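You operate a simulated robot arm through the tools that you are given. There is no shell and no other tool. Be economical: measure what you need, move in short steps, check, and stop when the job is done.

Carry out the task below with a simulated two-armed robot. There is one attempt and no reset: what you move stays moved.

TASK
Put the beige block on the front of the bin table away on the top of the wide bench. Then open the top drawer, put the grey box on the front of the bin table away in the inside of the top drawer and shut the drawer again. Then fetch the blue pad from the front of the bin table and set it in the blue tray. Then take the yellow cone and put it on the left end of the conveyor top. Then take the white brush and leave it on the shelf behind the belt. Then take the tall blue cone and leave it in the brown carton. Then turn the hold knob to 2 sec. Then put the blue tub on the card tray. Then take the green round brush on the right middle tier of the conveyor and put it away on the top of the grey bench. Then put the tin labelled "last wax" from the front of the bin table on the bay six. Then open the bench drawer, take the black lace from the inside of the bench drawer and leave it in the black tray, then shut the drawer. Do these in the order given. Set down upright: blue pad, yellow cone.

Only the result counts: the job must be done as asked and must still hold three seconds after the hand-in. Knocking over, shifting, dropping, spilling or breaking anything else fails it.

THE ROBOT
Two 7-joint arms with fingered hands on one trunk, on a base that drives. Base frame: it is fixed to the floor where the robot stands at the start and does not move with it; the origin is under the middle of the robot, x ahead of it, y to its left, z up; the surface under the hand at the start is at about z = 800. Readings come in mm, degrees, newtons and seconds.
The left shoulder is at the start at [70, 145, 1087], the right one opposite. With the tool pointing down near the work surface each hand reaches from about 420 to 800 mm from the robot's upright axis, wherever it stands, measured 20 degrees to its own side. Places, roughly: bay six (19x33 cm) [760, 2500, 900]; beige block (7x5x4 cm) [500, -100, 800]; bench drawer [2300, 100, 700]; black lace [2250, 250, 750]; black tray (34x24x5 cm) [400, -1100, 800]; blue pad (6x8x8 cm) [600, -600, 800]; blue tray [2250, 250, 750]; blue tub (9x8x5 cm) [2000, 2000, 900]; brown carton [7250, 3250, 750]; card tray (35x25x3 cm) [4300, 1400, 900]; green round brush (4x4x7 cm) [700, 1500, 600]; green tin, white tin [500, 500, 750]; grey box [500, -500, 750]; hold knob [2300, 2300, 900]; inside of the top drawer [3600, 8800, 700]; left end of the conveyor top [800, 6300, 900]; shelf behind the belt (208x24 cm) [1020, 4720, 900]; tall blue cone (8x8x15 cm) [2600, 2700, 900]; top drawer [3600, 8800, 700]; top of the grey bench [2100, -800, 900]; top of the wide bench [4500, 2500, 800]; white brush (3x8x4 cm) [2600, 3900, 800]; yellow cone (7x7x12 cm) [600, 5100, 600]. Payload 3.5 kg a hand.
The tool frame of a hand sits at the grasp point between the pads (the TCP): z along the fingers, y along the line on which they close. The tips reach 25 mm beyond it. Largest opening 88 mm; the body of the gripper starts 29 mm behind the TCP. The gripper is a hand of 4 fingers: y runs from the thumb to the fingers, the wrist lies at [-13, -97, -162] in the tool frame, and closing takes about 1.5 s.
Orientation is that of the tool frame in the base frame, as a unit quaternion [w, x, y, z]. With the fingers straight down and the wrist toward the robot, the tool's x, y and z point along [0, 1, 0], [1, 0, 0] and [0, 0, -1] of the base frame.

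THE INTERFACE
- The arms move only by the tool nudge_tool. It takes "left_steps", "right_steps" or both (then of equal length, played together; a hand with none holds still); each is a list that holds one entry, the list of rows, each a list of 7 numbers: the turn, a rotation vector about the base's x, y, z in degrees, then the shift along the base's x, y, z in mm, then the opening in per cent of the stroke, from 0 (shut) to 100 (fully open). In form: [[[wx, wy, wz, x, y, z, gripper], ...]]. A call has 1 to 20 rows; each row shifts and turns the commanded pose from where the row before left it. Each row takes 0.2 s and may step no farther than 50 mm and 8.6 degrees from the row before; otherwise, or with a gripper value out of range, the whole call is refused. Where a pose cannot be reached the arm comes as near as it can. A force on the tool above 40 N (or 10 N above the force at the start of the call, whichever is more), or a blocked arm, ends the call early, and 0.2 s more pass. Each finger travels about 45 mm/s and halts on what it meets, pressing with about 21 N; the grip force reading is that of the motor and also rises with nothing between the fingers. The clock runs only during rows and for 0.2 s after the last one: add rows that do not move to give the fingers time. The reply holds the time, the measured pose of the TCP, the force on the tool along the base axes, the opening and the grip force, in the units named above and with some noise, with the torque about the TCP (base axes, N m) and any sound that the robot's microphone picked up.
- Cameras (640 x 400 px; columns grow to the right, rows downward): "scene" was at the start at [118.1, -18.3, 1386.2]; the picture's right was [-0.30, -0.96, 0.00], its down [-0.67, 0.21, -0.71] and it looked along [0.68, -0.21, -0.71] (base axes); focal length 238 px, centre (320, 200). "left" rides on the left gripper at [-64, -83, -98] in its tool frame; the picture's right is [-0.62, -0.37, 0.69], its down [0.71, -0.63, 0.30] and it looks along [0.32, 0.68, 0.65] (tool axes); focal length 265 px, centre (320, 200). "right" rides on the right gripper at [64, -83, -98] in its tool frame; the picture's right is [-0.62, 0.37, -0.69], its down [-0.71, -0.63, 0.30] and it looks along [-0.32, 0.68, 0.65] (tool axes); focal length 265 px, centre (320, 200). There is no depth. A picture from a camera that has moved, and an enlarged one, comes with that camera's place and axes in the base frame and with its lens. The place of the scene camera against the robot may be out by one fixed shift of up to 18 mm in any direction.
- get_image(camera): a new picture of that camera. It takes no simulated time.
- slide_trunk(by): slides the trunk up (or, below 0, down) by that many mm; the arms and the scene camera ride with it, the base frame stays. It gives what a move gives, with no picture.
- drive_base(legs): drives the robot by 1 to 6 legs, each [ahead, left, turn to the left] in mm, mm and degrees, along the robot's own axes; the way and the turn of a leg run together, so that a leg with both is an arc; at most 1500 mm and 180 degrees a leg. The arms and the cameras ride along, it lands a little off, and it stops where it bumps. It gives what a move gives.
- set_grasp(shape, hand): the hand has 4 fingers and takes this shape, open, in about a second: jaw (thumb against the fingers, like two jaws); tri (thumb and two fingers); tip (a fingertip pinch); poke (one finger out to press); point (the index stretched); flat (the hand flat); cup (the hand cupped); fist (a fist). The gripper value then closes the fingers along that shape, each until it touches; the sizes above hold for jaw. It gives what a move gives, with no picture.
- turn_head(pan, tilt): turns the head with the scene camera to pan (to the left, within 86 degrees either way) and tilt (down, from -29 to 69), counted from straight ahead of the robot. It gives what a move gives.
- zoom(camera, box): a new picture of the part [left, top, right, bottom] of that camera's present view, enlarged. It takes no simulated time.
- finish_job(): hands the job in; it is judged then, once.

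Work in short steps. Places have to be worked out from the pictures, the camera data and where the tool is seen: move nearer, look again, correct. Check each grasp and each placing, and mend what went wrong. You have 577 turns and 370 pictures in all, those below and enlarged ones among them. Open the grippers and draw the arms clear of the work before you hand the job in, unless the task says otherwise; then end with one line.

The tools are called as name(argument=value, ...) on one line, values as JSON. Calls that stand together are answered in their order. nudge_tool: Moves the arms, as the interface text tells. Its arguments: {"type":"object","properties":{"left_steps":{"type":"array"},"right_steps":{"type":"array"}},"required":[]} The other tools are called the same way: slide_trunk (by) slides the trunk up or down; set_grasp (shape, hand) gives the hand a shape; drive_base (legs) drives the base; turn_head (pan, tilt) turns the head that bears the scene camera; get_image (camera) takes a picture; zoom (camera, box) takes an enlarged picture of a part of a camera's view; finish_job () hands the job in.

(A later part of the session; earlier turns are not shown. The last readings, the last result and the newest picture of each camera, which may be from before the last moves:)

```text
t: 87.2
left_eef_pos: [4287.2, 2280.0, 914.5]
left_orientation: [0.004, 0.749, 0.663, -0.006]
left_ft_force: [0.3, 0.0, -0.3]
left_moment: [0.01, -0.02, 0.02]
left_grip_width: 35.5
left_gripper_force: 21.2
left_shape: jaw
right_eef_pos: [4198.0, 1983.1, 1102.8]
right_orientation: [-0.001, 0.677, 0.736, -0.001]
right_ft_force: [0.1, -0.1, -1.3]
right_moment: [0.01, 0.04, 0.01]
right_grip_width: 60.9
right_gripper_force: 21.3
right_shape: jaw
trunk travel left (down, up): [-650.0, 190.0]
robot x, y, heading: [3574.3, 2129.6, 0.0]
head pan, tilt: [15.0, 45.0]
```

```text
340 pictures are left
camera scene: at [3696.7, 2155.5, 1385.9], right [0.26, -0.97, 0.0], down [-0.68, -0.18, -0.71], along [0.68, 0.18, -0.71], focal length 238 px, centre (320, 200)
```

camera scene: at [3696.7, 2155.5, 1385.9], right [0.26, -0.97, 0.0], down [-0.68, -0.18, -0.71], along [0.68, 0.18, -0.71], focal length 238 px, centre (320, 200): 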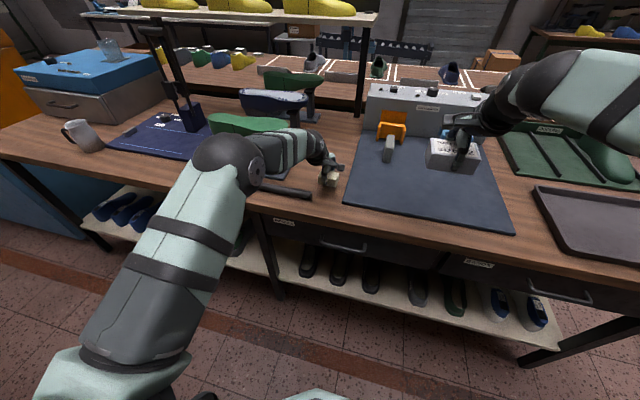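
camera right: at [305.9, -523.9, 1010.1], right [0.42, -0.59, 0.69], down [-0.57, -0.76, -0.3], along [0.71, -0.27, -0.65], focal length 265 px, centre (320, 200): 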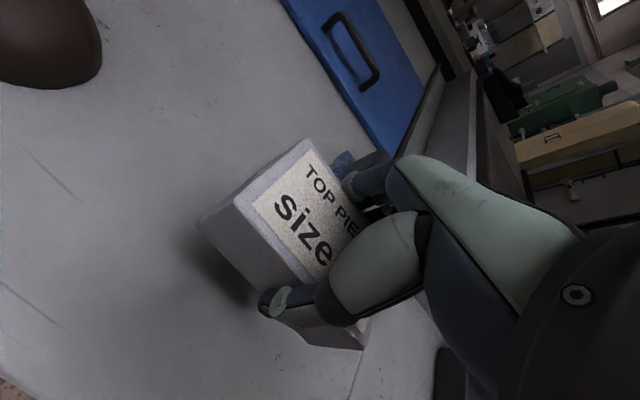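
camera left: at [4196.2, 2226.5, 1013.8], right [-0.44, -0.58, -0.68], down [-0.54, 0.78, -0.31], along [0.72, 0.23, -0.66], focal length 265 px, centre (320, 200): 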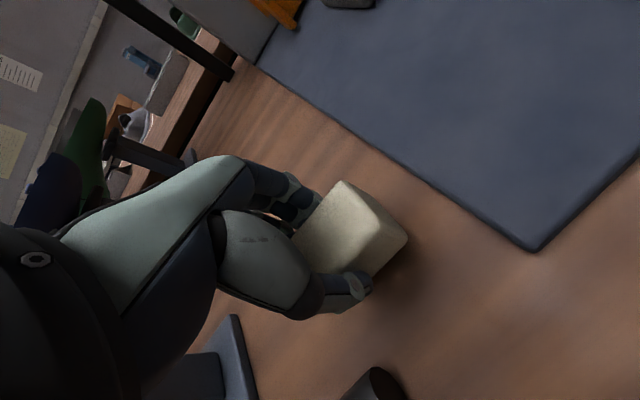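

Over bare wood with clearance. I lower in small steps until contact.

nudge_tool(left_steps=[[[0, 0, 0, 0, 0, -20, 0], [0, 0, 0, 0, 0, -10, 0], [0, 0, 0, 0, 0, -8, 0], [0, 0, 0, 0, 0, -8, 0], [0, 0, 0, 0, 0, -6, 0], [0, 0, 0, 0, 0, -6, 0], [0, 0, 0, 0, 0, -6, 0], [0, 0, 0, 0, 0, -6, 0], [0, 0, 0, 0, 0, -6, 0]]])

get_image(camera="left")

```text
t: 88.3
left_eef_pos: [4289.7, 2279.2, 881.2]
left_orientation: [0.017, 0.747, 0.664, 0.007]
left_ft_force: [-12.5, 0.3, 23.4]
left_moment: [0.06, 0.55, 0.01]
left_grip_width: 37.0
left_gripper_force: 21.0
left_shape: jaw
right_eef_pos: [4192.7, 1983.4, 1105.9]
right_orientation: [0.0, 0.676, 0.737, 0.001]
right_ft_force: [0.7, -0.3, -1.1]
right_moment: [-0.01, -0.04, 0.03]
right_grip_width: 60.7
right_gripper_force: 20.9
right_shape: jaw
trunk travel left (down, up): [-650.0, 190.0]
robot x, y, heading: [3575.8, 2127.4, -0.2]
head pan, tilt: [15.0, 45.0]
stopped in row 5 (left hand): the force on the tool passed its limit at 42 N (the readings are from after the stop); the commanded pose is now the measured one
```

```text
339 pictures are left
camera left: at [4195.5, 2226.3, 978.8], right [-0.42, -0.58, -0.7], down [-0.53, 0.78, -0.33], along [0.74, 0.23, -0.63], focal length 265 px, centre (320, 200)
```

left: 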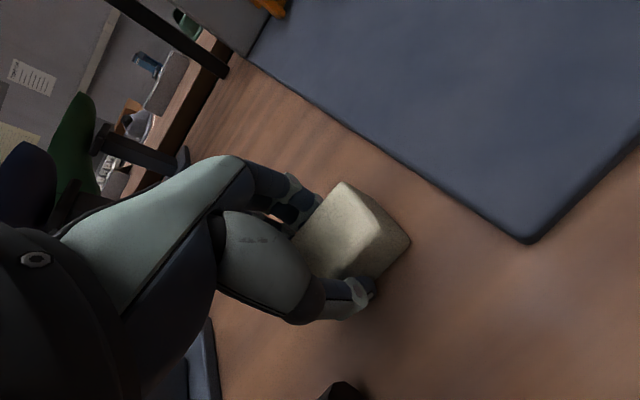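

Contact at TCP z=881 (bench top ≈852). I ease up a hair, open and rise.

nudge_tool(left_steps=[[[0, -1, 0, 0, 0, 2, 0], [0, 0, 0, 0, 0, 0, 50], [0, 0, 0, 0, 0, 0, 100], [0, 0, 0, 0, 0, 0, 100], [0, 0, 0, 0, 0, 0, 100], [0, 0, 0, 0, 0, 0, 100], [0, 0, 0, 0, 0, 0, 100], [0, 0, 0, 0, 0, 40, 100], [0, 0, 0, 0, 0, 45, 100], [0, 0, 0, 0, 0, 45, 100], [0, 0, 0, 0, 0, 45, 100]]])

get_image(camera="left")

```text
t: 90.7
left_eef_pos: [4289.9, 2280.9, 1052.4]
left_orientation: [0.017, 0.748, 0.663, 0.01]
left_ft_force: [-0.2, 0.2, 0.0]
left_moment: [0.02, -0.02, 0.01]
left_grip_width: 87.5
left_gripper_force: 0.1
left_shape: jaw
right_eef_pos: [4196.1, 1983.6, 1104.0]
right_orientation: [0.0, 0.676, 0.737, 0.0]
right_ft_force: [-0.4, -0.4, -0.7]
right_moment: [0.01, -0.02, 0.0]
right_grip_width: 60.9
right_gripper_force: 21.2
right_shape: jaw
trunk travel left (down, up): [-650.0, 190.0]
robot x, y, heading: [3576.7, 2132.7, -0.1]
head pan, tilt: [15.0, 45.0]
```

```text
338 pictures are left
camera left: at [4195.9, 2227.4, 1148.4], right [-0.41, -0.58, -0.7], down [-0.53, 0.78, -0.34], along [0.74, 0.23, -0.63], focal length 265 px, centre (320, 200)
```

left: 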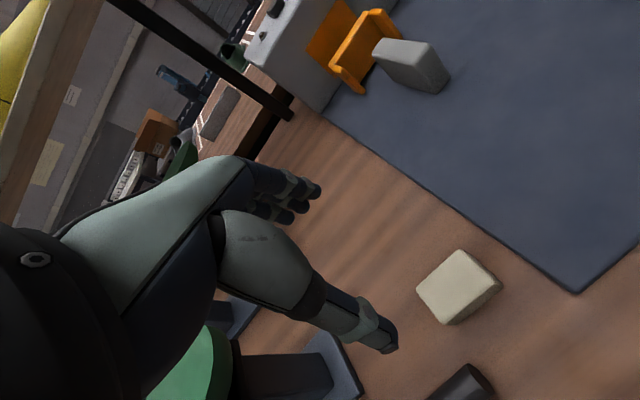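

The block stands on the bench. Now I back off, turn left and look up the aisle toward the drawer cabinet.

drive_base(legs=[[-330, 0, 0], [0, 0, 90]])

turn_head(pan=0, tilt=20)

get_image(camera="scene")

```text
t: 96.8
left_eef_pos: [3092.1, 2844.3, 1050.6]
left_orientation: [0.006, 0.059, 0.998, 0.02]
left_ft_force: [0.5, 0.5, 0.0]
left_moment: [-0.01, 0.0, 0.0]
left_grip_width: 87.4
left_gripper_force: 0.0
left_shape: jaw
right_eef_pos: [3388.1, 2750.3, 1104.2]
right_orientation: [0.0, -0.043, 0.999, 0.0]
right_ft_force: [1.1, 0.6, -1.5]
right_moment: [-0.02, 0.0, 0.03]
right_grip_width: 60.4
right_gripper_force: 21.3
right_shape: jaw
trunk travel left (down, up): [-650.0, 190.0]
robot x, y, heading: [3243.6, 2129.7, 89.9]
head pan, tilt: [15.0, 45.0]
```

```text
t: 97.6
left_eef_pos: [3092.1, 2843.9, 1052.0]
left_orientation: [0.006, 0.059, 0.998, 0.02]
left_ft_force: [0.4, 0.3, 0.5]
left_moment: [0.01, 0.0, -0.02]
left_grip_width: 87.5
left_gripper_force: 0.0
left_shape: jaw
right_eef_pos: [3388.1, 2749.9, 1103.8]
right_orientation: [0.001, -0.042, 0.999, -0.001]
right_ft_force: [0.3, -0.7, -2.2]
right_moment: [0.01, 0.04, 0.02]
right_grip_width: 60.7
right_gripper_force: 20.9
right_shape: jaw
trunk travel left (down, up): [-650.0, 190.0]
robot x, y, heading: [3240.8, 2129.8, 89.9]
head pan, tilt: [0.0, 20.0]
```

```text
337 pictures are left
camera scene: at [3233.5, 2278.4, 1424.5], right [1.0, 0.0, 0.0], down [0.0, -0.34, -0.94], along [0.0, 0.94, -0.34], focal length 238 px, centre (320, 200)
```

scene: 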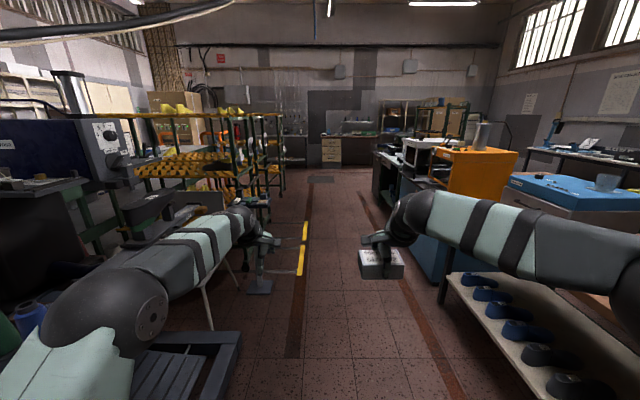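

The aisle is clear straight to the drawer desk at the far wall. I drive up to y≈7200.

drive_base(legs=[[1400, -60, 0], [1400, -60, 0], [1400, -60, 0], [900, -60, 0]])

get_image(camera="scene")

```text
t: 122.0
left_eef_pos: [3271.5, 7906.2, 1051.8]
left_orientation: [0.007, 0.051, 0.998, 0.02]
left_ft_force: [-0.1, -0.2, -0.7]
left_moment: [0.02, -0.02, 0.02]
left_grip_width: 87.5
left_gripper_force: 0.0
left_shape: jaw
right_eef_pos: [3569.7, 7817.0, 1103.7]
right_orientation: [0.0, -0.051, 0.999, -0.001]
right_ft_force: [0.2, -0.6, -0.7]
right_moment: [-0.01, 0.02, -0.01]
right_grip_width: 60.6
right_gripper_force: 20.8
right_shape: jaw
trunk travel left (down, up): [-650.0, 190.0]
robot x, y, heading: [3434.7, 7195.7, 91.2]
head pan, tilt: [0.0, 20.0]
```

```text
336 pictures are left
camera scene: at [3424.1, 7343.9, 1424.7], right [1.0, 0.02, 0.0], down [0.01, -0.34, -0.94], along [-0.02, 0.94, -0.34], focal length 238 px, centre (320, 200)
```

scene: 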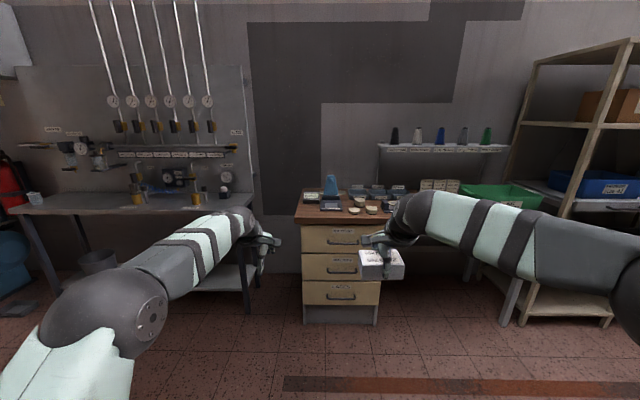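

The drawer desk is ahead; top drawer handle at roughly [3540,8640,680]. I drive nearer, offset so that both hands can work at it, and look closely.

drive_base(legs=[[600, -190, -1.2]])

turn_head(pan=5, tilt=40)

get_image(camera="scene")

zoom(camera="scene", box=[200, 80, 440, 230])

```text
t: 125.5
left_eef_pos: [3463.3, 8506.2, 1052.0]
left_orientation: [0.007, 0.056, 0.998, 0.019]
left_ft_force: [0.1, 0.7, -0.3]
left_moment: [0.01, 0.0, 0.0]
left_grip_width: 87.7
left_gripper_force: 0.0
left_shape: jaw
right_eef_pos: [3760.3, 8413.9, 1103.9]
right_orientation: [-0.001, -0.046, 0.999, 0.0]
right_ft_force: [0.5, -0.8, -1.9]
right_moment: [0.01, 0.01, 0.02]
right_grip_width: 60.3
right_gripper_force: 21.1
right_shape: jaw
trunk travel left (down, up): [-650.0, 190.0]
robot x, y, heading: [3618.7, 7793.3, 90.5]
head pan, tilt: [0.0, 20.0]
```

```text
t: 126.3
left_eef_pos: [3462.9, 8506.4, 1051.5]
left_orientation: [0.006, 0.056, 0.998, 0.02]
left_ft_force: [0.1, 0.0, 1.0]
left_moment: [-0.02, 0.0, 0.04]
left_grip_width: 87.4
left_gripper_force: 0.0
left_shape: jaw
right_eef_pos: [3759.6, 8413.7, 1104.2]
right_orientation: [0.0, -0.046, 0.999, 0.0]
right_ft_force: [-0.3, -0.3, -1.5]
right_moment: [0.01, -0.01, -0.03]
right_grip_width: 60.6
right_gripper_force: 20.9
right_shape: jaw
trunk travel left (down, up): [-650.0, 190.0]
robot x, y, heading: [3621.4, 7792.8, 90.1]
head pan, tilt: [5.0, 40.0]
```

```text
335 pictures are left
camera scene: at [3601.8, 7933.2, 1393.3], right [1.0, 0.09, 0.0], down [0.06, -0.64, -0.77], along [-0.07, 0.76, -0.64], focal length 238 px, centre (320, 200)
```

scene: 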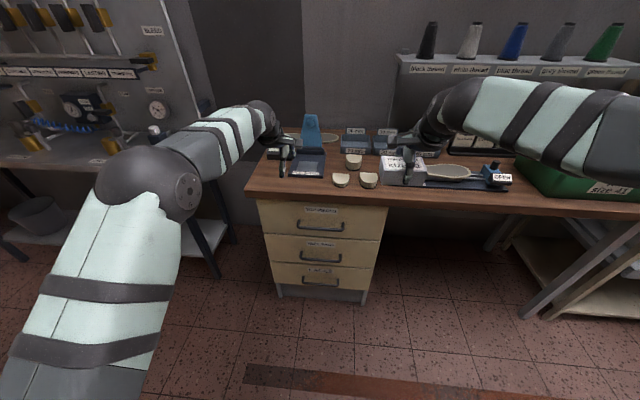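

```text
2.67 times, centred on (320, 155) of scene
camera zoom: at [3601.8, 7933.2, 1393.3], right [1.0, 0.09, 0.0], down [0.06, -0.64, -0.77], along [-0.07, 0.76, -0.64], focal length 633 px, centre (320, 320)
```

zoom: 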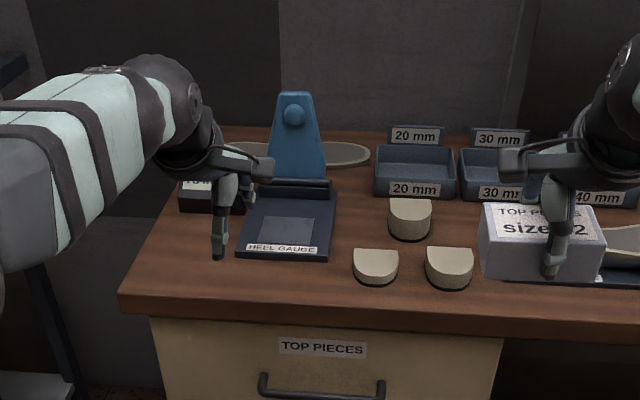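

The drawer is labelled TOP PIECES; handle near [3538,8625,655]. I lower the trunk 150 mm and turn the left hand to point forward in front of the handle.

slide_trunk(by=-150)

nudge_tool(left_steps=[[[8.1, 0, 0, 6.8, -15, -22, 100], [8.1, 0, 0, 6.8, -15, -22, 100], [8.1, 0, 0, 6.8, -15, -22, 100], [8.1, 0, 0, 6.8, -15, -22, 100], [8.1, 0, 0, 6.8, -10, -22, 100], [8.1, 0, 0, 6.8, -10, -22, 100], [8.1, 0, 0, 6.8, -10, -22, 100], [8.1, 0, 0, 6.8, -10, -22, 100], [8.1, 0, 0, 6.8, -10, -22, 100], [8.1, 0, 0, 6.8, -10, -22, 100], [8.1, 0, 0, 6.8, -5, -22, 100]]])

get_image(camera="left")

get_image(camera="scene")

```text
t: 128.1
left_eef_pos: [3461.8, 8507.1, 901.2]
left_orientation: [0.006, 0.056, 0.998, 0.02]
left_ft_force: [1.1, -0.3, 0.3]
left_moment: [-0.01, 0.0, -0.02]
left_grip_width: 87.6
left_gripper_force: 0.1
left_shape: jaw
right_eef_pos: [3760.2, 8412.9, 954.5]
right_orientation: [0.0, -0.046, 0.999, 0.0]
right_ft_force: [0.5, 0.8, -0.4]
right_moment: [-0.03, -0.02, 0.01]
right_grip_width: 60.4
right_gripper_force: 21.1
right_shape: jaw
trunk travel left (down, up): [-500.0, 340.0]
robot x, y, heading: [3617.3, 7786.0, 90.4]
head pan, tilt: [5.0, 40.0]
```

```text
t: 130.5
left_eef_pos: [3538.1, 8381.7, 660.1]
left_orientation: [-0.035, 0.044, 0.698, 0.714]
left_ft_force: [-0.1, 0.6, -0.5]
left_moment: [0.0, -0.02, -0.02]
left_grip_width: 87.7
left_gripper_force: 0.1
left_shape: jaw
right_eef_pos: [3761.1, 8414.4, 953.7]
right_orientation: [0.001, -0.046, 0.999, -0.001]
right_ft_force: [-0.1, -0.6, -0.8]
right_moment: [-0.06, 0.01, -0.02]
right_grip_width: 60.5
right_gripper_force: 20.6
right_shape: jaw
trunk travel left (down, up): [-500.0, 340.0]
robot x, y, heading: [3619.1, 7792.9, 90.2]
head pan, tilt: [5.0, 40.0]
```

```text
333 pictures are left
camera left: at [3590.8, 8284.2, 567.9], right [0.59, 0.69, -0.42], down [-0.78, 0.33, -0.54], along [-0.24, 0.64, 0.73], focal length 265 px, centre (320, 200)
```

left: 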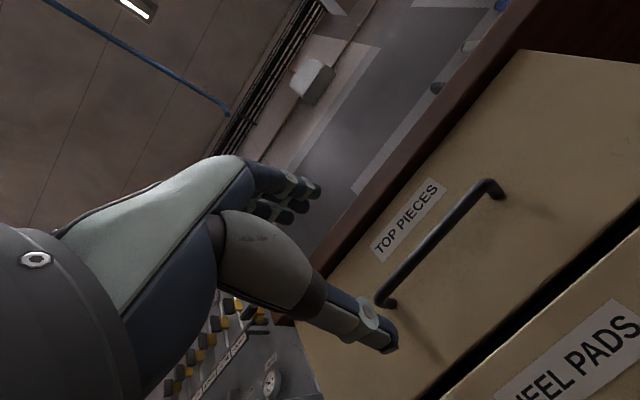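

```text
332 pictures are left
camera scene: at [3601.8, 7933.5, 1243.2], right [1.0, 0.09, 0.0], down [0.06, -0.64, -0.77], along [-0.07, 0.76, -0.64], focal length 238 px, centre (320, 200)
```

scene: 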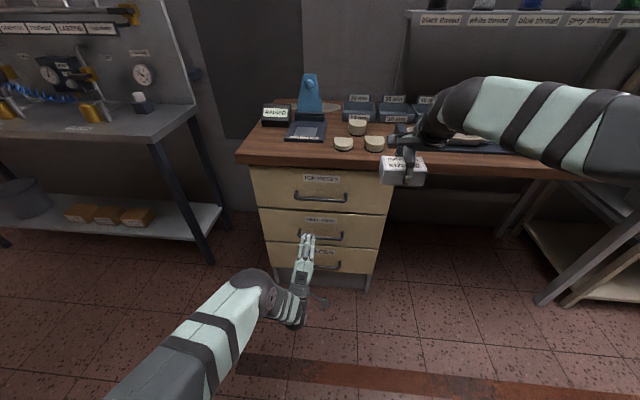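

Stereo puts the handle centre near [3552,8585,705]. I straighten the roll, raise to that height, and come closer for another look.

nudge_tool(left_steps=[[[0, -6.4, 0, 7, 0, 25, 100], [0, 0, 0, 7, 20, 20, 100], [0, 0, 0, 0, 35, 0, 100], [0, 0, 0, 0, 35, 0, 100]]])

get_image(camera="left")

zoom(camera="scene", box=[220, 130, 420, 255])

```text
t: 131.5
left_eef_pos: [3551.1, 8479.3, 702.2]
left_orientation: [0.004, 0.005, 0.699, 0.715]
left_ft_force: [-0.3, -0.4, 0.8]
left_moment: [0.03, 0.03, -0.01]
left_grip_width: 87.7
left_gripper_force: 0.0
left_shape: jaw
left hand out of reach, approached as far as the arm can: row 1
right_eef_pos: [3759.4, 8414.3, 953.3]
right_orientation: [0.0, -0.046, 0.999, 0.0]
right_ft_force: [0.2, -0.1, -0.7]
right_moment: [0.0, 0.01, 0.01]
right_grip_width: 60.7
right_gripper_force: 20.5
right_shape: jaw
trunk travel left (down, up): [-500.0, 340.0]
robot x, y, heading: [3621.3, 7788.2, 90.4]
head pan, tilt: [5.0, 40.0]
```

```text
331 pictures are left
camera left: at [3615.9, 8380.9, 617.8], right [0.63, 0.69, -0.35], down [-0.71, 0.33, -0.62], along [-0.32, 0.64, 0.7], focal length 265 px, centre (320, 200)
```

left: 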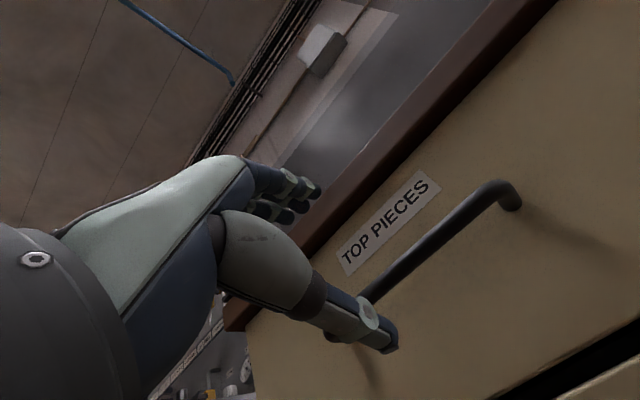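

```text
3.20 times, centred on (320, 192) of scene
camera zoom: at [3601.7, 7933.3, 1243.2], right [1.0, 0.09, 0.0], down [0.06, -0.64, -0.77], along [-0.07, 0.76, -0.64], focal length 760 px, centre (320, 224)
```

zoom: 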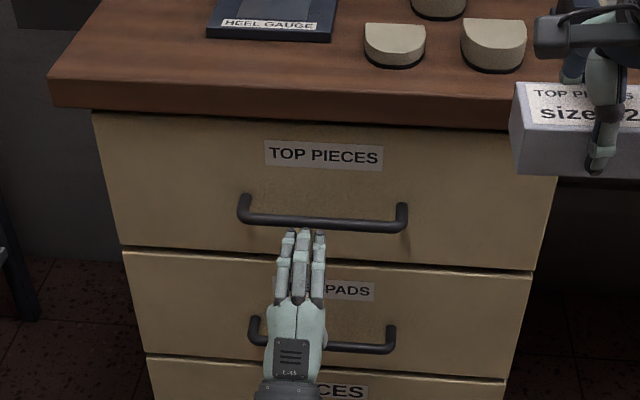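

The fingers straddle the handle height. I advance 80 mm and check.

nudge_tool(left_steps=[[[0, 0, 0, 0, 20, 0, 100], [0, 0, 0, 0, 20, 0, 100], [0, 0, 0, 0, 20, 0, 100], [0, 0, 0, 0, 20, 0, 100]]])

get_image(camera="left")

zoom(camera="scene", box=[220, 130, 420, 255])

```text
t: 132.5
left_eef_pos: [3552.5, 8498.7, 717.8]
left_orientation: [0.004, 0.004, 0.699, 0.715]
left_ft_force: [0.1, 0.4, -0.4]
left_moment: [-0.04, 0.0, -0.02]
left_grip_width: 87.6
left_gripper_force: 0.0
left_shape: jaw
left hand out of reach, approached as far as the arm can: row 1, 2, 3, 4
right_eef_pos: [3760.5, 8413.4, 954.0]
right_orientation: [0.001, -0.046, 0.999, 0.0]
right_ft_force: [-0.7, 0.6, -1.4]
right_moment: [0.0, -0.01, 0.0]
right_grip_width: 60.6
right_gripper_force: 21.0
right_shape: jaw
trunk travel left (down, up): [-500.0, 340.0]
robot x, y, heading: [3618.6, 7791.0, 90.3]
head pan, tilt: [5.0, 40.0]
```

```text
329 pictures are left
camera left: at [3616.1, 8401.0, 632.0], right [0.63, 0.69, -0.35], down [-0.71, 0.33, -0.62], along [-0.32, 0.64, 0.7], focal length 265 px, centre (320, 200)
```

left: 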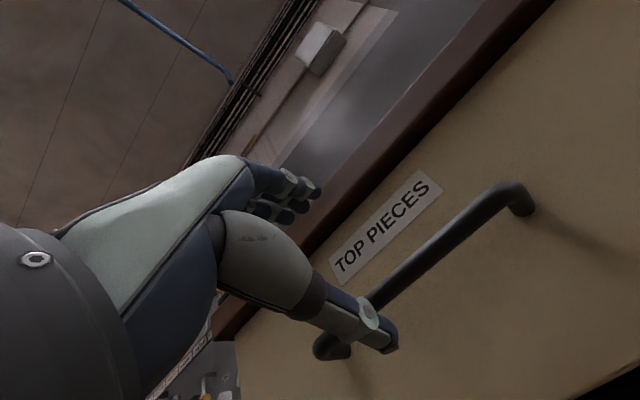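

```text
3.20 times, centred on (320, 192) of scene
camera zoom: at [3601.8, 7933.0, 1243.2], right [1.0, 0.09, 0.0], down [0.06, -0.64, -0.77], along [-0.07, 0.76, -0.64], focal length 760 px, centre (320, 224)
```

zoom: 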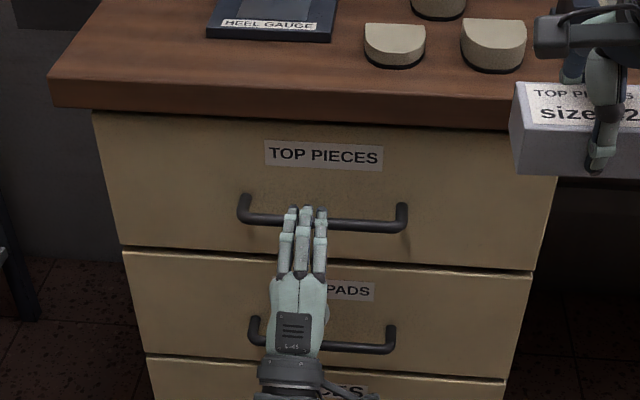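

The arm is at its reach limit. I draw the hand back, drive the base 130 mm forward, and look again.

nudge_tool(left_steps=[[[0, 0, 0, 0, -40, 0, 100], [0, 0, 0, 0, -40, 0, 100], [0, 0, 0, 0, -40, 0, 100], [0, 0, 0, 0, -40, 0, 100]]])

drive_base(legs=[[130, 0, 0]])

get_image(camera="left")

zoom(camera="scene", box=[220, 130, 420, 255])

```text
t: 133.5
left_eef_pos: [3551.6, 8396.8, 718.0]
left_orientation: [0.004, 0.004, 0.698, 0.716]
left_ft_force: [-0.5, -0.1, 0.3]
left_moment: [0.0, 0.03, -0.01]
left_grip_width: 88.0
left_gripper_force: 0.0
left_shape: jaw
left hand out of reach, approached as far as the arm can: row 3, 4
right_eef_pos: [3760.9, 8413.2, 953.4]
right_orientation: [0.001, -0.046, 0.999, 0.0]
right_ft_force: [0.3, 0.1, -1.5]
right_moment: [-0.04, -0.03, 0.01]
right_grip_width: 60.4
right_gripper_force: 21.3
right_shape: jaw
trunk travel left (down, up): [-500.0, 340.0]
robot x, y, heading: [3618.6, 7792.0, 90.2]
head pan, tilt: [5.0, 40.0]
```

```text
t: 134.7
left_eef_pos: [3550.7, 8524.8, 718.2]
left_orientation: [0.003, 0.003, 0.699, 0.716]
left_ft_force: [-0.1, -0.2, 0.4]
left_moment: [0.04, 0.01, 0.01]
left_grip_width: 87.8
left_gripper_force: 0.0
left_shape: jaw
right_eef_pos: [3759.3, 8539.6, 953.3]
right_orientation: [0.0, -0.046, 0.999, -0.002]
right_ft_force: [-1.0, 0.0, -2.0]
right_moment: [-0.01, -0.03, -0.01]
right_grip_width: 60.6
right_gripper_force: 21.1
right_shape: jaw
trunk travel left (down, up): [-500.0, 340.0]
robot x, y, heading: [3619.2, 7918.1, 90.2]
head pan, tilt: [5.0, 40.0]
```

```text
327 pictures are left
camera left: at [3613.9, 8427.2, 632.5], right [0.63, 0.69, -0.35], down [-0.71, 0.33, -0.62], along [-0.32, 0.64, 0.7], focal length 265 px, centre (320, 200)
```

left: 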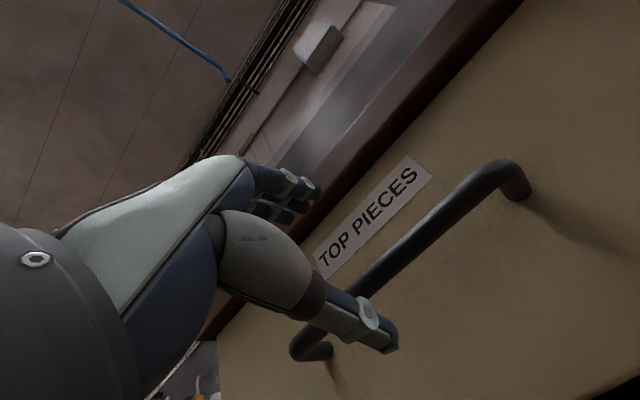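

```text
3.20 times, centred on (320, 192) of scene
camera zoom: at [3600.9, 8060.2, 1243.1], right [1.0, 0.09, 0.0], down [0.06, -0.64, -0.77], along [-0.07, 0.76, -0.64], focal length 760 px, centre (320, 224)
```

zoom: 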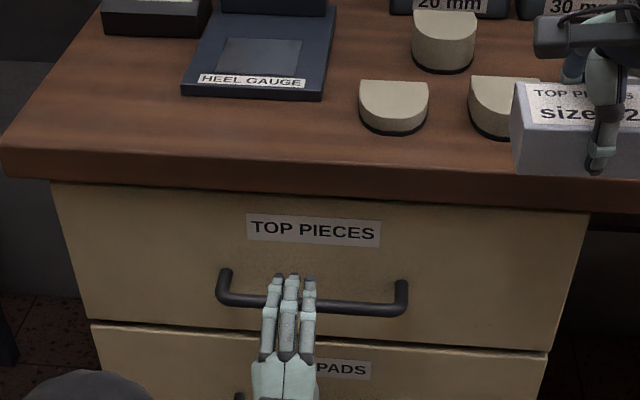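

Combined estimates put the bar at y≈8580, z≈706. I lower 11 mm and advance 50 mm.

nudge_tool(left_steps=[[[0, 0, 0, 0, 10, -11, 100], [0, 0, 0, 0, 20, 0, 100], [0, 0, 0, 0, 20, 0, 100]]])

get_image(camera="left")

zoom(camera="scene", box=[220, 130, 420, 255])

```text
t: 135.5
left_eef_pos: [3551.7, 8574.2, 706.5]
left_orientation: [0.004, 0.004, 0.699, 0.716]
left_ft_force: [0.4, 0.5, 0.1]
left_moment: [0.0, 0.02, 0.02]
left_grip_width: 87.7
left_gripper_force: 0.1
left_shape: jaw
right_eef_pos: [3759.3, 8540.7, 954.5]
right_orientation: [0.0, -0.047, 0.999, 0.0]
right_ft_force: [1.0, -0.1, -1.2]
right_moment: [0.02, 0.03, 0.04]
right_grip_width: 60.5
right_gripper_force: 21.3
right_shape: jaw
trunk travel left (down, up): [-500.0, 340.0]
robot x, y, heading: [3622.0, 7923.3, 90.4]
head pan, tilt: [5.0, 40.0]
```

```text
325 pictures are left
camera left: at [3614.9, 8477.0, 621.2], right [0.63, 0.69, -0.35], down [-0.71, 0.33, -0.62], along [-0.32, 0.64, 0.7], focal length 265 px, centre (320, 200)
```

left: 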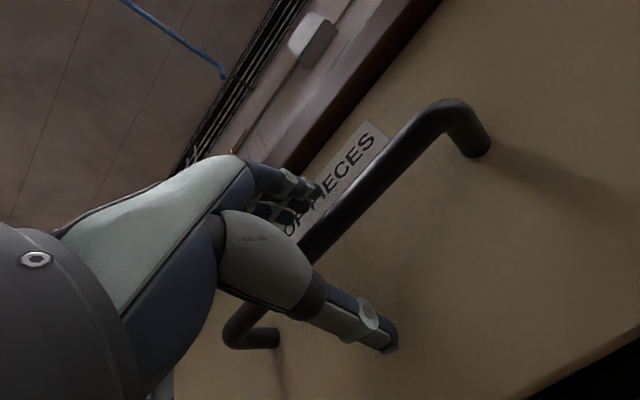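

```text
3.20 times, centred on (320, 192) of scene
camera zoom: at [3600.9, 8059.6, 1243.2], right [1.0, 0.09, 0.0], down [0.06, -0.64, -0.77], along [-0.07, 0.76, -0.64], focal length 760 px, centre (320, 224)
```

zoom: 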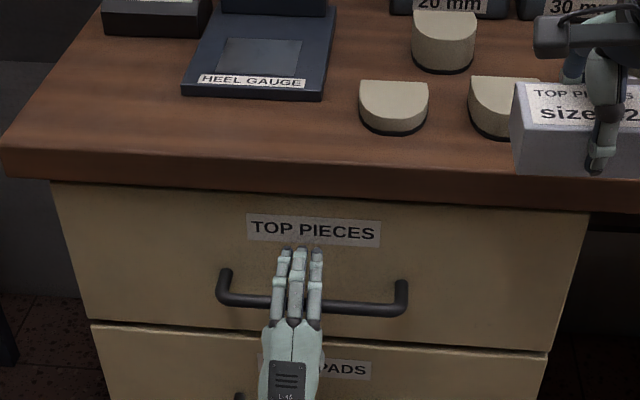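

The bar lies between fingers and thumb at the grasp point. I close the left hand on it.

nudge_tool(left_steps=[[[0, 0, 0, 0, 4, 0, 0], [0, 0, 0, 0, 0, 0, 0], [0, 0, 0, 0, 0, 0, 0], [0, 0, 0, 0, 0, 0, 0], [0, 0, 0, 0, 0, 0, 0], [0, 0, 0, 0, 0, 0, 0], [0, 0, 0, 0, 0, 0, 0], [0, 0, 0, 0, 0, 0, 0], [0, 0, 0, 0, 0, 0, 0]]])

get_image(camera="left")

```text
t: 137.5
left_eef_pos: [3551.4, 8579.0, 705.2]
left_orientation: [0.004, 0.005, 0.699, 0.715]
left_ft_force: [0.6, 2.4, -4.5]
left_moment: [0.01, -0.03, 0.02]
left_grip_width: 0.0
left_gripper_force: 21.2
left_shape: jaw
right_eef_pos: [3760.1, 8540.7, 952.6]
right_orientation: [-0.001, -0.046, 0.999, -0.001]
right_ft_force: [0.4, -0.3, -2.2]
right_moment: [-0.02, 0.0, 0.01]
right_grip_width: 60.3
right_gripper_force: 20.7
right_shape: jaw
trunk travel left (down, up): [-500.0, 340.0]
robot x, y, heading: [3617.3, 7918.2, 90.5]
head pan, tilt: [5.0, 40.0]
```

```text
323 pictures are left
camera left: at [3614.2, 8481.5, 620.9], right [0.63, 0.69, -0.35], down [-0.71, 0.33, -0.62], along [-0.32, 0.64, 0.7], focal length 265 px, centre (320, 200)
```

left: 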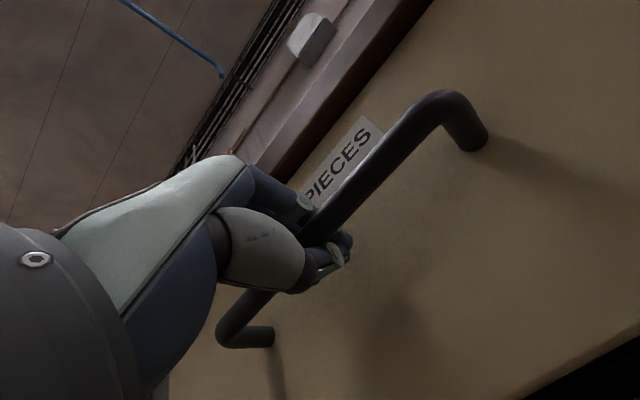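

The fingers wrap the bar. I pull back 150 mm gently.

nudge_tool(left_steps=[[[0, 0, 0, 0, -10, 0, 0], [0, 0, 0, 0, -20, 0, 0], [0, 0, 0, 0, -25, 0, 0], [0, 0, 0, 0, -25, 0, 0], [0, 0, 0, 0, -25, 0, 0], [0, 0, 0, 0, -25, 0, 0], [0, 0, 0, 0, -20, 0, 0]]])

get_image(camera="scene")

```text
t: 139.1
left_eef_pos: [3552.0, 8524.7, 706.8]
left_orientation: [0.004, 0.004, 0.699, 0.715]
left_ft_force: [-1.0, -0.3, -4.4]
left_moment: [0.01, 0.0, 0.0]
left_grip_width: 0.1
left_gripper_force: 20.7
left_shape: jaw
left hand out of reach, approached as far as the arm can: row 4, 5, 6, 7
right_eef_pos: [3759.6, 8541.3, 953.1]
right_orientation: [0.0, -0.045, 0.999, 0.0]
right_ft_force: [-0.1, 0.1, 0.0]
right_moment: [0.0, -0.02, 0.02]
right_grip_width: 60.4
right_gripper_force: 21.2
right_shape: jaw
trunk travel left (down, up): [-500.0, 340.0]
robot x, y, heading: [3618.7, 7916.2, 90.4]
head pan, tilt: [5.0, 40.0]
```

```text
322 pictures are left
camera scene: at [3600.7, 8060.2, 1243.1], right [1.0, 0.09, 0.0], down [0.06, -0.64, -0.77], along [-0.07, 0.76, -0.64], focal length 238 px, centre (320, 200)
```

scene: 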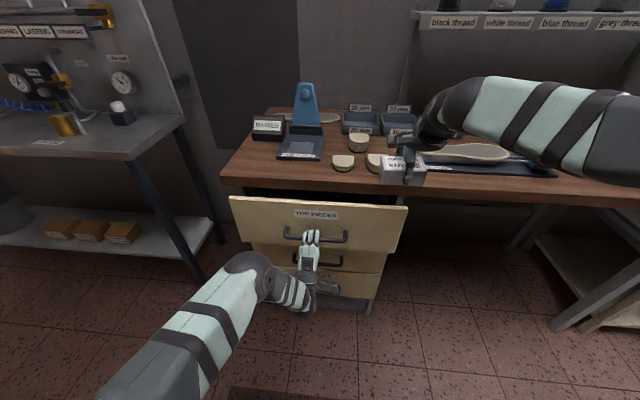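

The drawer moved 55 mm; the arm is now too close to pull. I hold on and drive the base back 230 mm.

drive_base(legs=[[-230, 0, 0]])

get_image(camera="scene")

```text
t: 140.9
left_eef_pos: [3551.4, 8289.3, 707.2]
left_orientation: [0.003, 0.002, 0.698, 0.716]
left_ft_force: [0.1, 1.3, -3.7]
left_moment: [0.06, -0.03, 0.01]
left_grip_width: 0.0
left_gripper_force: 21.1
left_shape: jaw
right_eef_pos: [3760.6, 8306.3, 953.8]
right_orientation: [-0.001, -0.048, 0.999, -0.001]
right_ft_force: [-1.4, 0.1, -1.4]
right_moment: [0.0, -0.04, -0.03]
right_grip_width: 60.4
right_gripper_force: 21.2
right_shape: jaw
trunk travel left (down, up): [-500.0, 340.0]
robot x, y, heading: [3619.9, 7687.1, 90.6]
head pan, tilt: [5.0, 40.0]
```

```text
321 pictures are left
camera scene: at [3602.3, 7825.1, 1243.3], right [1.0, 0.1, 0.0], down [0.06, -0.64, -0.77], along [-0.07, 0.76, -0.64], focal length 238 px, centre (320, 200)
```

scene: 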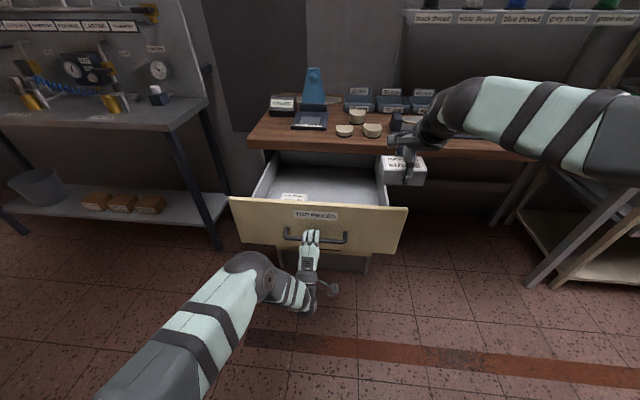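

The drawer is open about 290 mm, with room in its right half. I bring the right hand with the box over it at [3640,8450] and look.

nudge_tool(right_steps=[[[0, 0, 0, -30, 36, 0, 0], [0, 0, 0, -30, 36, 0, 0], [0, 0, 0, -30, 36, 0, 0], [0, 0, 0, -30, 36, 0, 0], [0, 0, 0, 0, 0, -30, 0]]])

get_image(camera="right")

get_image(camera="scene")

```text
t: 142.1
left_eef_pos: [3552.3, 8290.6, 706.2]
left_orientation: [0.003, 0.003, 0.698, 0.716]
left_ft_force: [-0.3, 1.3, -3.6]
left_moment: [0.02, -0.03, 0.01]
left_grip_width: 0.2
left_gripper_force: 20.7
left_shape: jaw
right_eef_pos: [3673.3, 8400.3, 918.1]
right_orientation: [-0.001, -0.048, 0.999, 0.0]
right_ft_force: [0.1, 0.7, -1.4]
right_moment: [0.0, -0.03, 0.01]
right_grip_width: 60.1
right_gripper_force: 20.7
right_shape: jaw
right hand out of reach, approached as far as the arm can: row 3, 4
trunk travel left (down, up): [-500.0, 340.0]
robot x, y, heading: [3619.4, 7680.9, 90.7]
head pan, tilt: [5.0, 40.0]
```

```text
320 pictures are left
camera right: at [3616.4, 8311.4, 1017.1], right [0.58, 0.43, 0.69], down [0.77, -0.56, -0.3], along [0.26, 0.71, -0.65], focal length 265 px, centre (320, 200)
```

right: 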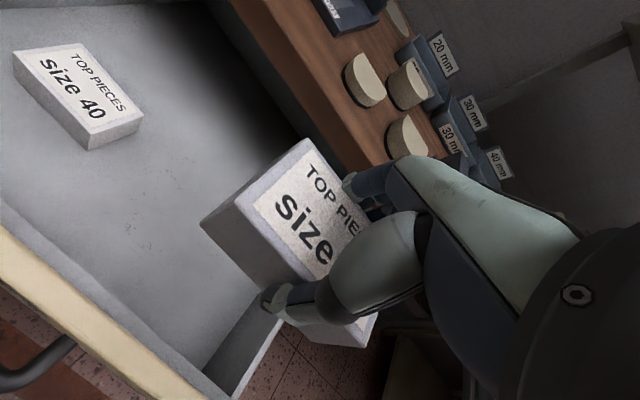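

```text
319 pictures are left
camera scene: at [3602.4, 7825.6, 1243.2], right [1.0, 0.1, 0.0], down [0.06, -0.64, -0.77], along [-0.07, 0.76, -0.64], focal length 238 px, centre (320, 200)
```

scene: 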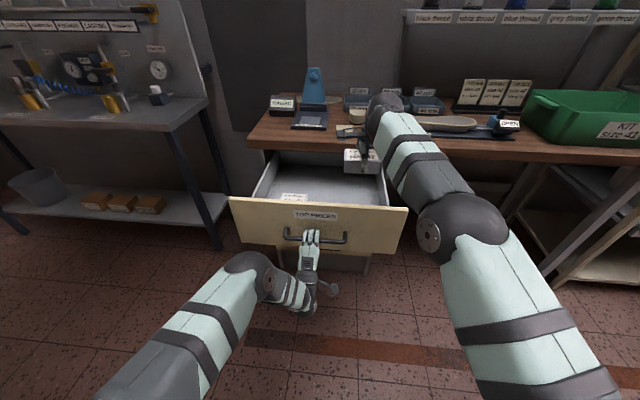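

The arm cannot reach deep enough while holding the handle. I release it, back off and bring the left hand up out of the way.

nudge_tool(left_steps=[[[0, 0, 0, 0, 0, 0, 100], [0, 0, 0, 0, 0, 0, 100], [0, 0, 0, 0, 0, 0, 100], [0, 0, 0, 0, 0, 0, 100], [0, 0, 0, 0, 0, 0, 100], [0, 0, 0, 0, 0, 0, 100], [0, 0, 0, 0, 0, 0, 100], [0, 0, 0, 0, 0, 0, 100]]])

drive_base(legs=[[-110, 0, -0.6]])

nudge_tool(left_steps=[[[-8.1, 0, 0, -10, 0, 32, 100], [-8.1, 0, 0, -10, 0, 32, 100], [-8.1, 0, 0, -10, 0, 32, 100], [-8.1, 0, 0, -10, 0, 32, 100], [-8.1, 0, 0, -10, 0, 32, 100], [-8.1, 0, 0, -10, 0, 32, 100], [-8.1, 0, 0, -10, 0, 32, 100], [-8.1, 0, 0, -10, 0, 32, 100], [-8.1, 0, 0, -10, 0, 32, 100], [-8.1, 0, 0, 0, 0, 32, 100], [-8.1, 0, 0, 0, 0, 32, 100]]])

get_image(camera="scene")

```text
t: 143.9
left_eef_pos: [3552.7, 8289.5, 707.0]
left_orientation: [0.003, 0.002, 0.698, 0.716]
left_ft_force: [-0.4, -0.2, 0.0]
left_moment: [0.01, 0.02, -0.02]
left_grip_width: 87.8
left_gripper_force: 0.1
left_shape: jaw
right_eef_pos: [3673.6, 8400.9, 918.6]
right_orientation: [0.0, -0.048, 0.999, 0.001]
right_ft_force: [-0.3, 0.3, -1.9]
right_moment: [-0.01, 0.0, 0.02]
right_grip_width: 59.9
right_gripper_force: 21.3
right_shape: jaw
trunk travel left (down, up): [-500.0, 340.0]
robot x, y, heading: [3620.8, 7690.9, 90.5]
head pan, tilt: [5.0, 40.0]
```

```text
t: 145.1
left_eef_pos: [3559.9, 8179.3, 707.4]
left_orientation: [0.007, 0.007, 0.698, 0.716]
left_ft_force: [0.4, -0.7, -0.3]
left_moment: [0.0, 0.03, 0.0]
left_grip_width: 87.7
left_gripper_force: 0.1
left_shape: jaw
right_eef_pos: [3683.2, 8287.6, 919.3]
right_orientation: [-0.001, -0.042, 0.999, -0.001]
right_ft_force: [0.5, -0.9, -1.8]
right_moment: [-0.03, 0.01, 0.01]
right_grip_width: 59.8
right_gripper_force: 21.0
right_shape: jaw
trunk travel left (down, up): [-500.0, 340.0]
robot x, y, heading: [3622.5, 7569.9, 89.8]
head pan, tilt: [5.0, 40.0]
```

```text
t: 147.5
left_eef_pos: [3472.3, 8178.2, 1060.4]
left_orientation: [0.008, 0.001, 1.0, 0.021]
left_ft_force: [-0.4, -0.2, -0.2]
left_moment: [0.0, 0.0, -0.02]
left_grip_width: 87.9
left_gripper_force: 0.0
left_shape: jaw
right_eef_pos: [3684.0, 8288.9, 917.5]
right_orientation: [-0.001, -0.042, 0.999, -0.001]
right_ft_force: [0.5, 1.5, -2.3]
right_moment: [0.03, 0.05, 0.0]
right_grip_width: 59.9
right_gripper_force: 21.4
right_shape: jaw
trunk travel left (down, up): [-500.0, 340.0]
robot x, y, heading: [3619.4, 7574.0, 89.7]
head pan, tilt: [5.0, 40.0]
```

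```text
318 pictures are left
camera scene: at [3606.2, 7714.1, 1243.2], right [1.0, 0.08, 0.0], down [0.05, -0.64, -0.77], along [-0.07, 0.76, -0.64], focal length 238 px, centre (320, 200)
```

scene: 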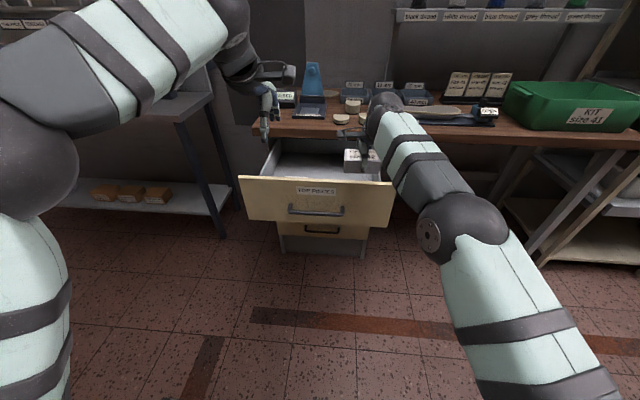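

Left hand is clear. I draw the right hand in a little, centre it, drive forward 255 mm, and look into the drawer.

nudge_tool(right_steps=[[[0, 0, 0, -18, -32, 10, 0], [0, 0, 0, -18, -32, 0, 0], [0, 0, 0, -18, -32, 0, 0]]])

drive_base(legs=[[255, 0, 0]])

get_image(camera="right")

get_image(camera="scene")

```text
t: 148.3
left_eef_pos: [3469.3, 8176.1, 1059.6]
left_orientation: [0.011, 0.0, 1.0, 0.02]
left_ft_force: [0.1, -1.2, 0.3]
left_moment: [0.02, -0.01, 0.01]
left_grip_width: 87.8
left_gripper_force: 0.1
left_shape: jaw
right_eef_pos: [3628.7, 8191.9, 929.3]
right_orientation: [0.0, -0.041, 0.999, 0.001]
right_ft_force: [-0.2, -0.2, -1.3]
right_moment: [0.01, 0.01, 0.02]
right_grip_width: 59.6
right_gripper_force: 21.3
right_shape: jaw
trunk travel left (down, up): [-500.0, 340.0]
robot x, y, heading: [3621.0, 7573.1, 89.7]
head pan, tilt: [5.0, 40.0]
```

```text
t: 150.2
left_eef_pos: [3470.3, 8441.4, 1059.7]
left_orientation: [0.011, 0.0, 1.0, 0.021]
left_ft_force: [-0.3, -0.3, -0.1]
left_moment: [-0.02, 0.01, -0.02]
left_grip_width: 88.0
left_gripper_force: 0.0
left_shape: jaw
right_eef_pos: [3629.2, 8457.4, 928.5]
right_orientation: [0.0, -0.041, 0.999, -0.001]
right_ft_force: [0.1, 1.3, -1.6]
right_moment: [-0.02, 0.03, 0.0]
right_grip_width: 59.7
right_gripper_force: 21.1
right_shape: jaw
trunk travel left (down, up): [-500.0, 340.0]
robot x, y, heading: [3621.1, 7837.6, 89.8]
head pan, tilt: [5.0, 40.0]
```

```text
317 pictures are left
camera right: at [3571.6, 8367.9, 1026.8], right [0.59, 0.42, 0.69], down [0.76, -0.57, -0.3], along [0.27, 0.71, -0.65], focal length 265 px, centre (320, 200)
```

right: 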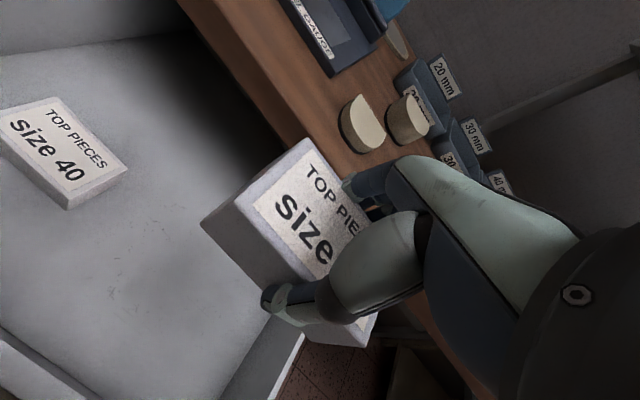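

```text
316 pictures are left
camera scene: at [3605.0, 7977.2, 1243.2], right [1.0, 0.08, 0.0], down [0.05, -0.64, -0.77], along [-0.06, 0.76, -0.64], focal length 238 px, centre (320, 200)
```

scene: 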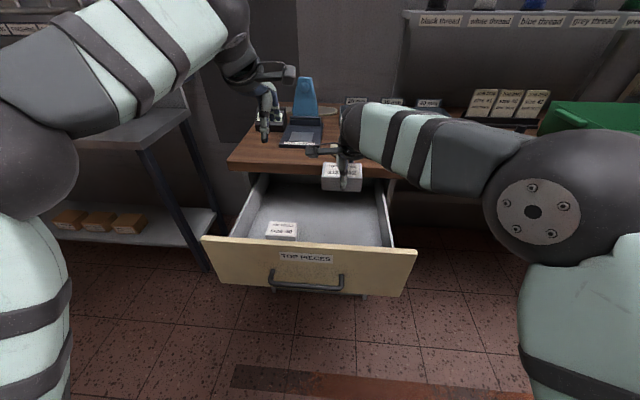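

Clear of the walls. I shift 20 mm deeper and lower to z≈720, then look.

nudge_tool(right_steps=[[[0, 0, 0, -10, 20, 0, 0], [0, 0, 0, 0, 0, -40, 0], [0, 0, 0, 0, 0, -40, 0], [0, 0, 0, 0, 0, -40, 0], [0, 0, 0, 0, 0, -40, 0], [0, 0, 0, 0, 0, -40, 0]]])

get_image(camera="right")

get_image(camera="scene")

```text
t: 151.6
left_eef_pos: [3469.0, 8443.2, 1058.4]
left_orientation: [0.01, -0.001, 1.0, 0.02]
left_ft_force: [-1.0, -0.1, -1.2]
left_moment: [0.07, -0.01, -0.01]
left_grip_width: 87.8
left_gripper_force: 0.1
left_shape: jaw
right_eef_pos: [3616.5, 8475.6, 726.4]
right_orientation: [0.0, -0.042, 0.999, -0.001]
right_ft_force: [-0.3, 0.1, -2.0]
right_moment: [-0.02, 0.0, -0.01]
right_grip_width: 59.7
right_gripper_force: 21.3
right_shape: jaw
trunk travel left (down, up): [-500.0, 340.0]
robot x, y, heading: [3619.4, 7835.2, 89.6]
head pan, tilt: [5.0, 40.0]
```

```text
315 pictures are left
camera right: at [3559.4, 8387.4, 825.3], right [0.59, 0.42, 0.69], down [0.76, -0.57, -0.3], along [0.27, 0.71, -0.65], focal length 265 px, centre (320, 200)
```

right: 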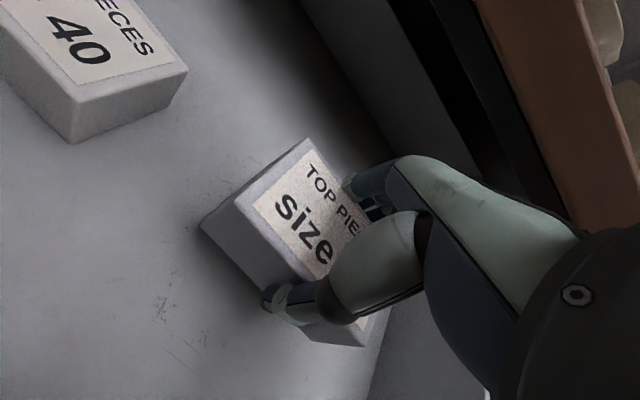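

```text
314 pictures are left
camera scene: at [3604.8, 7978.0, 1243.1], right [1.0, 0.08, 0.0], down [0.05, -0.64, -0.77], along [-0.06, 0.76, -0.64], focal length 238 px, centre (320, 200)
```

scene: 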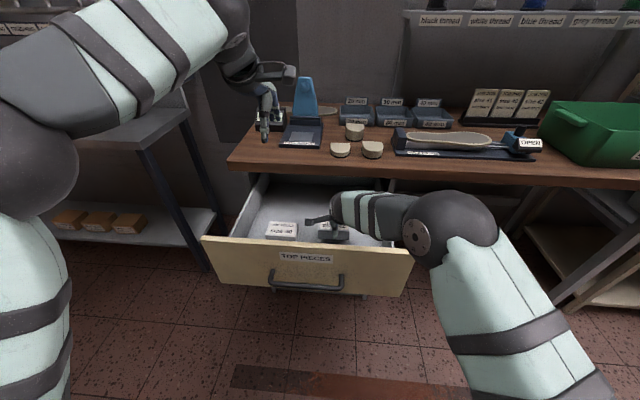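

Near the drawer floor. I lower in small steps to contact.

nudge_tool(right_steps=[[[0, 0, 0, 0, 0, -10, 0], [0, 0, 0, 0, 0, -8, 0], [0, 0, 0, 0, 0, -8, 0], [0, 0, 0, 0, 0, -6, 0], [0, 0, 0, 0, 0, -6, 0], [0, 0, 0, 0, 0, -6, 0], [0, 0, 0, 0, 0, -6, 0], [0, 0, 0, 0, 0, -6, 0], [0, 0, 0, 0, 0, -6, 0]]])

```text
t: 153.5
left_eef_pos: [3470.8, 8440.5, 1060.8]
left_orientation: [0.012, -0.001, 1.0, 0.022]
left_ft_force: [-0.1, 0.1, -0.6]
left_moment: [-0.01, 0.02, -0.01]
left_grip_width: 87.6
left_gripper_force: 0.0
left_shape: jaw
right_eef_pos: [3618.2, 8484.3, 682.4]
right_orientation: [-0.004, -0.04, 0.999, 0.018]
right_ft_force: [0.2, 0.5, 24.3]
right_moment: [-0.42, 0.01, -0.05]
right_grip_width: 59.3
right_gripper_force: 20.6
right_shape: jaw
trunk travel left (down, up): [-500.0, 340.0]
robot x, y, heading: [3620.2, 7836.8, 89.8]
head pan, tilt: [5.0, 40.0]
stopped in row 9 (right hand): the force on the tool passed its limit at 42 N (the readings are from after the stop); the commanded pose is now the measured one
```

Contact at TCP z≈682. I check that the box really rests on the drawer floor before letting go.

get_image(camera="right")

zoom(camera="scene", box=[220, 150, 460, 300])

```text
313 pictures are left
camera right: at [3561.1, 8392.9, 779.2], right [0.59, 0.39, 0.7], down [0.76, -0.56, -0.33], along [0.26, 0.73, -0.63], focal length 265 px, centre (320, 200)
```

right: 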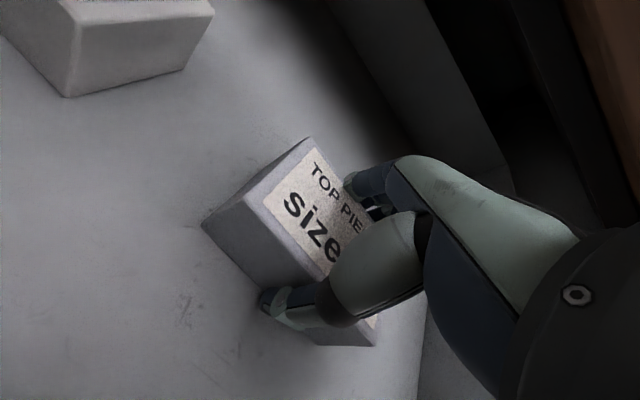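

```text
2.67 times, centred on (340, 225) of scene
camera zoom: at [3605.0, 7974.8, 1243.4], right [1.0, 0.08, 0.0], down [0.05, -0.64, -0.77], along [-0.06, 0.76, -0.64], focal length 633 px, centre (267, 133)
```

zoom: 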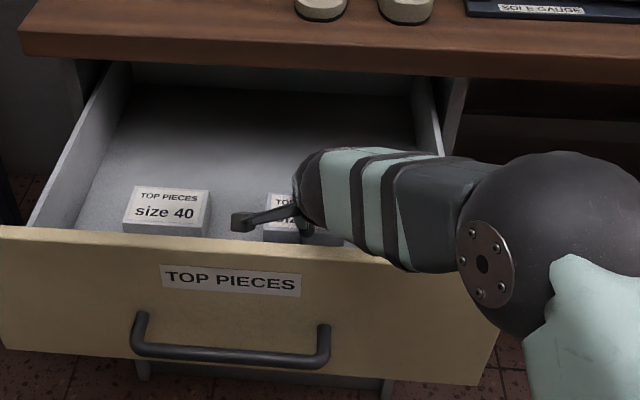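

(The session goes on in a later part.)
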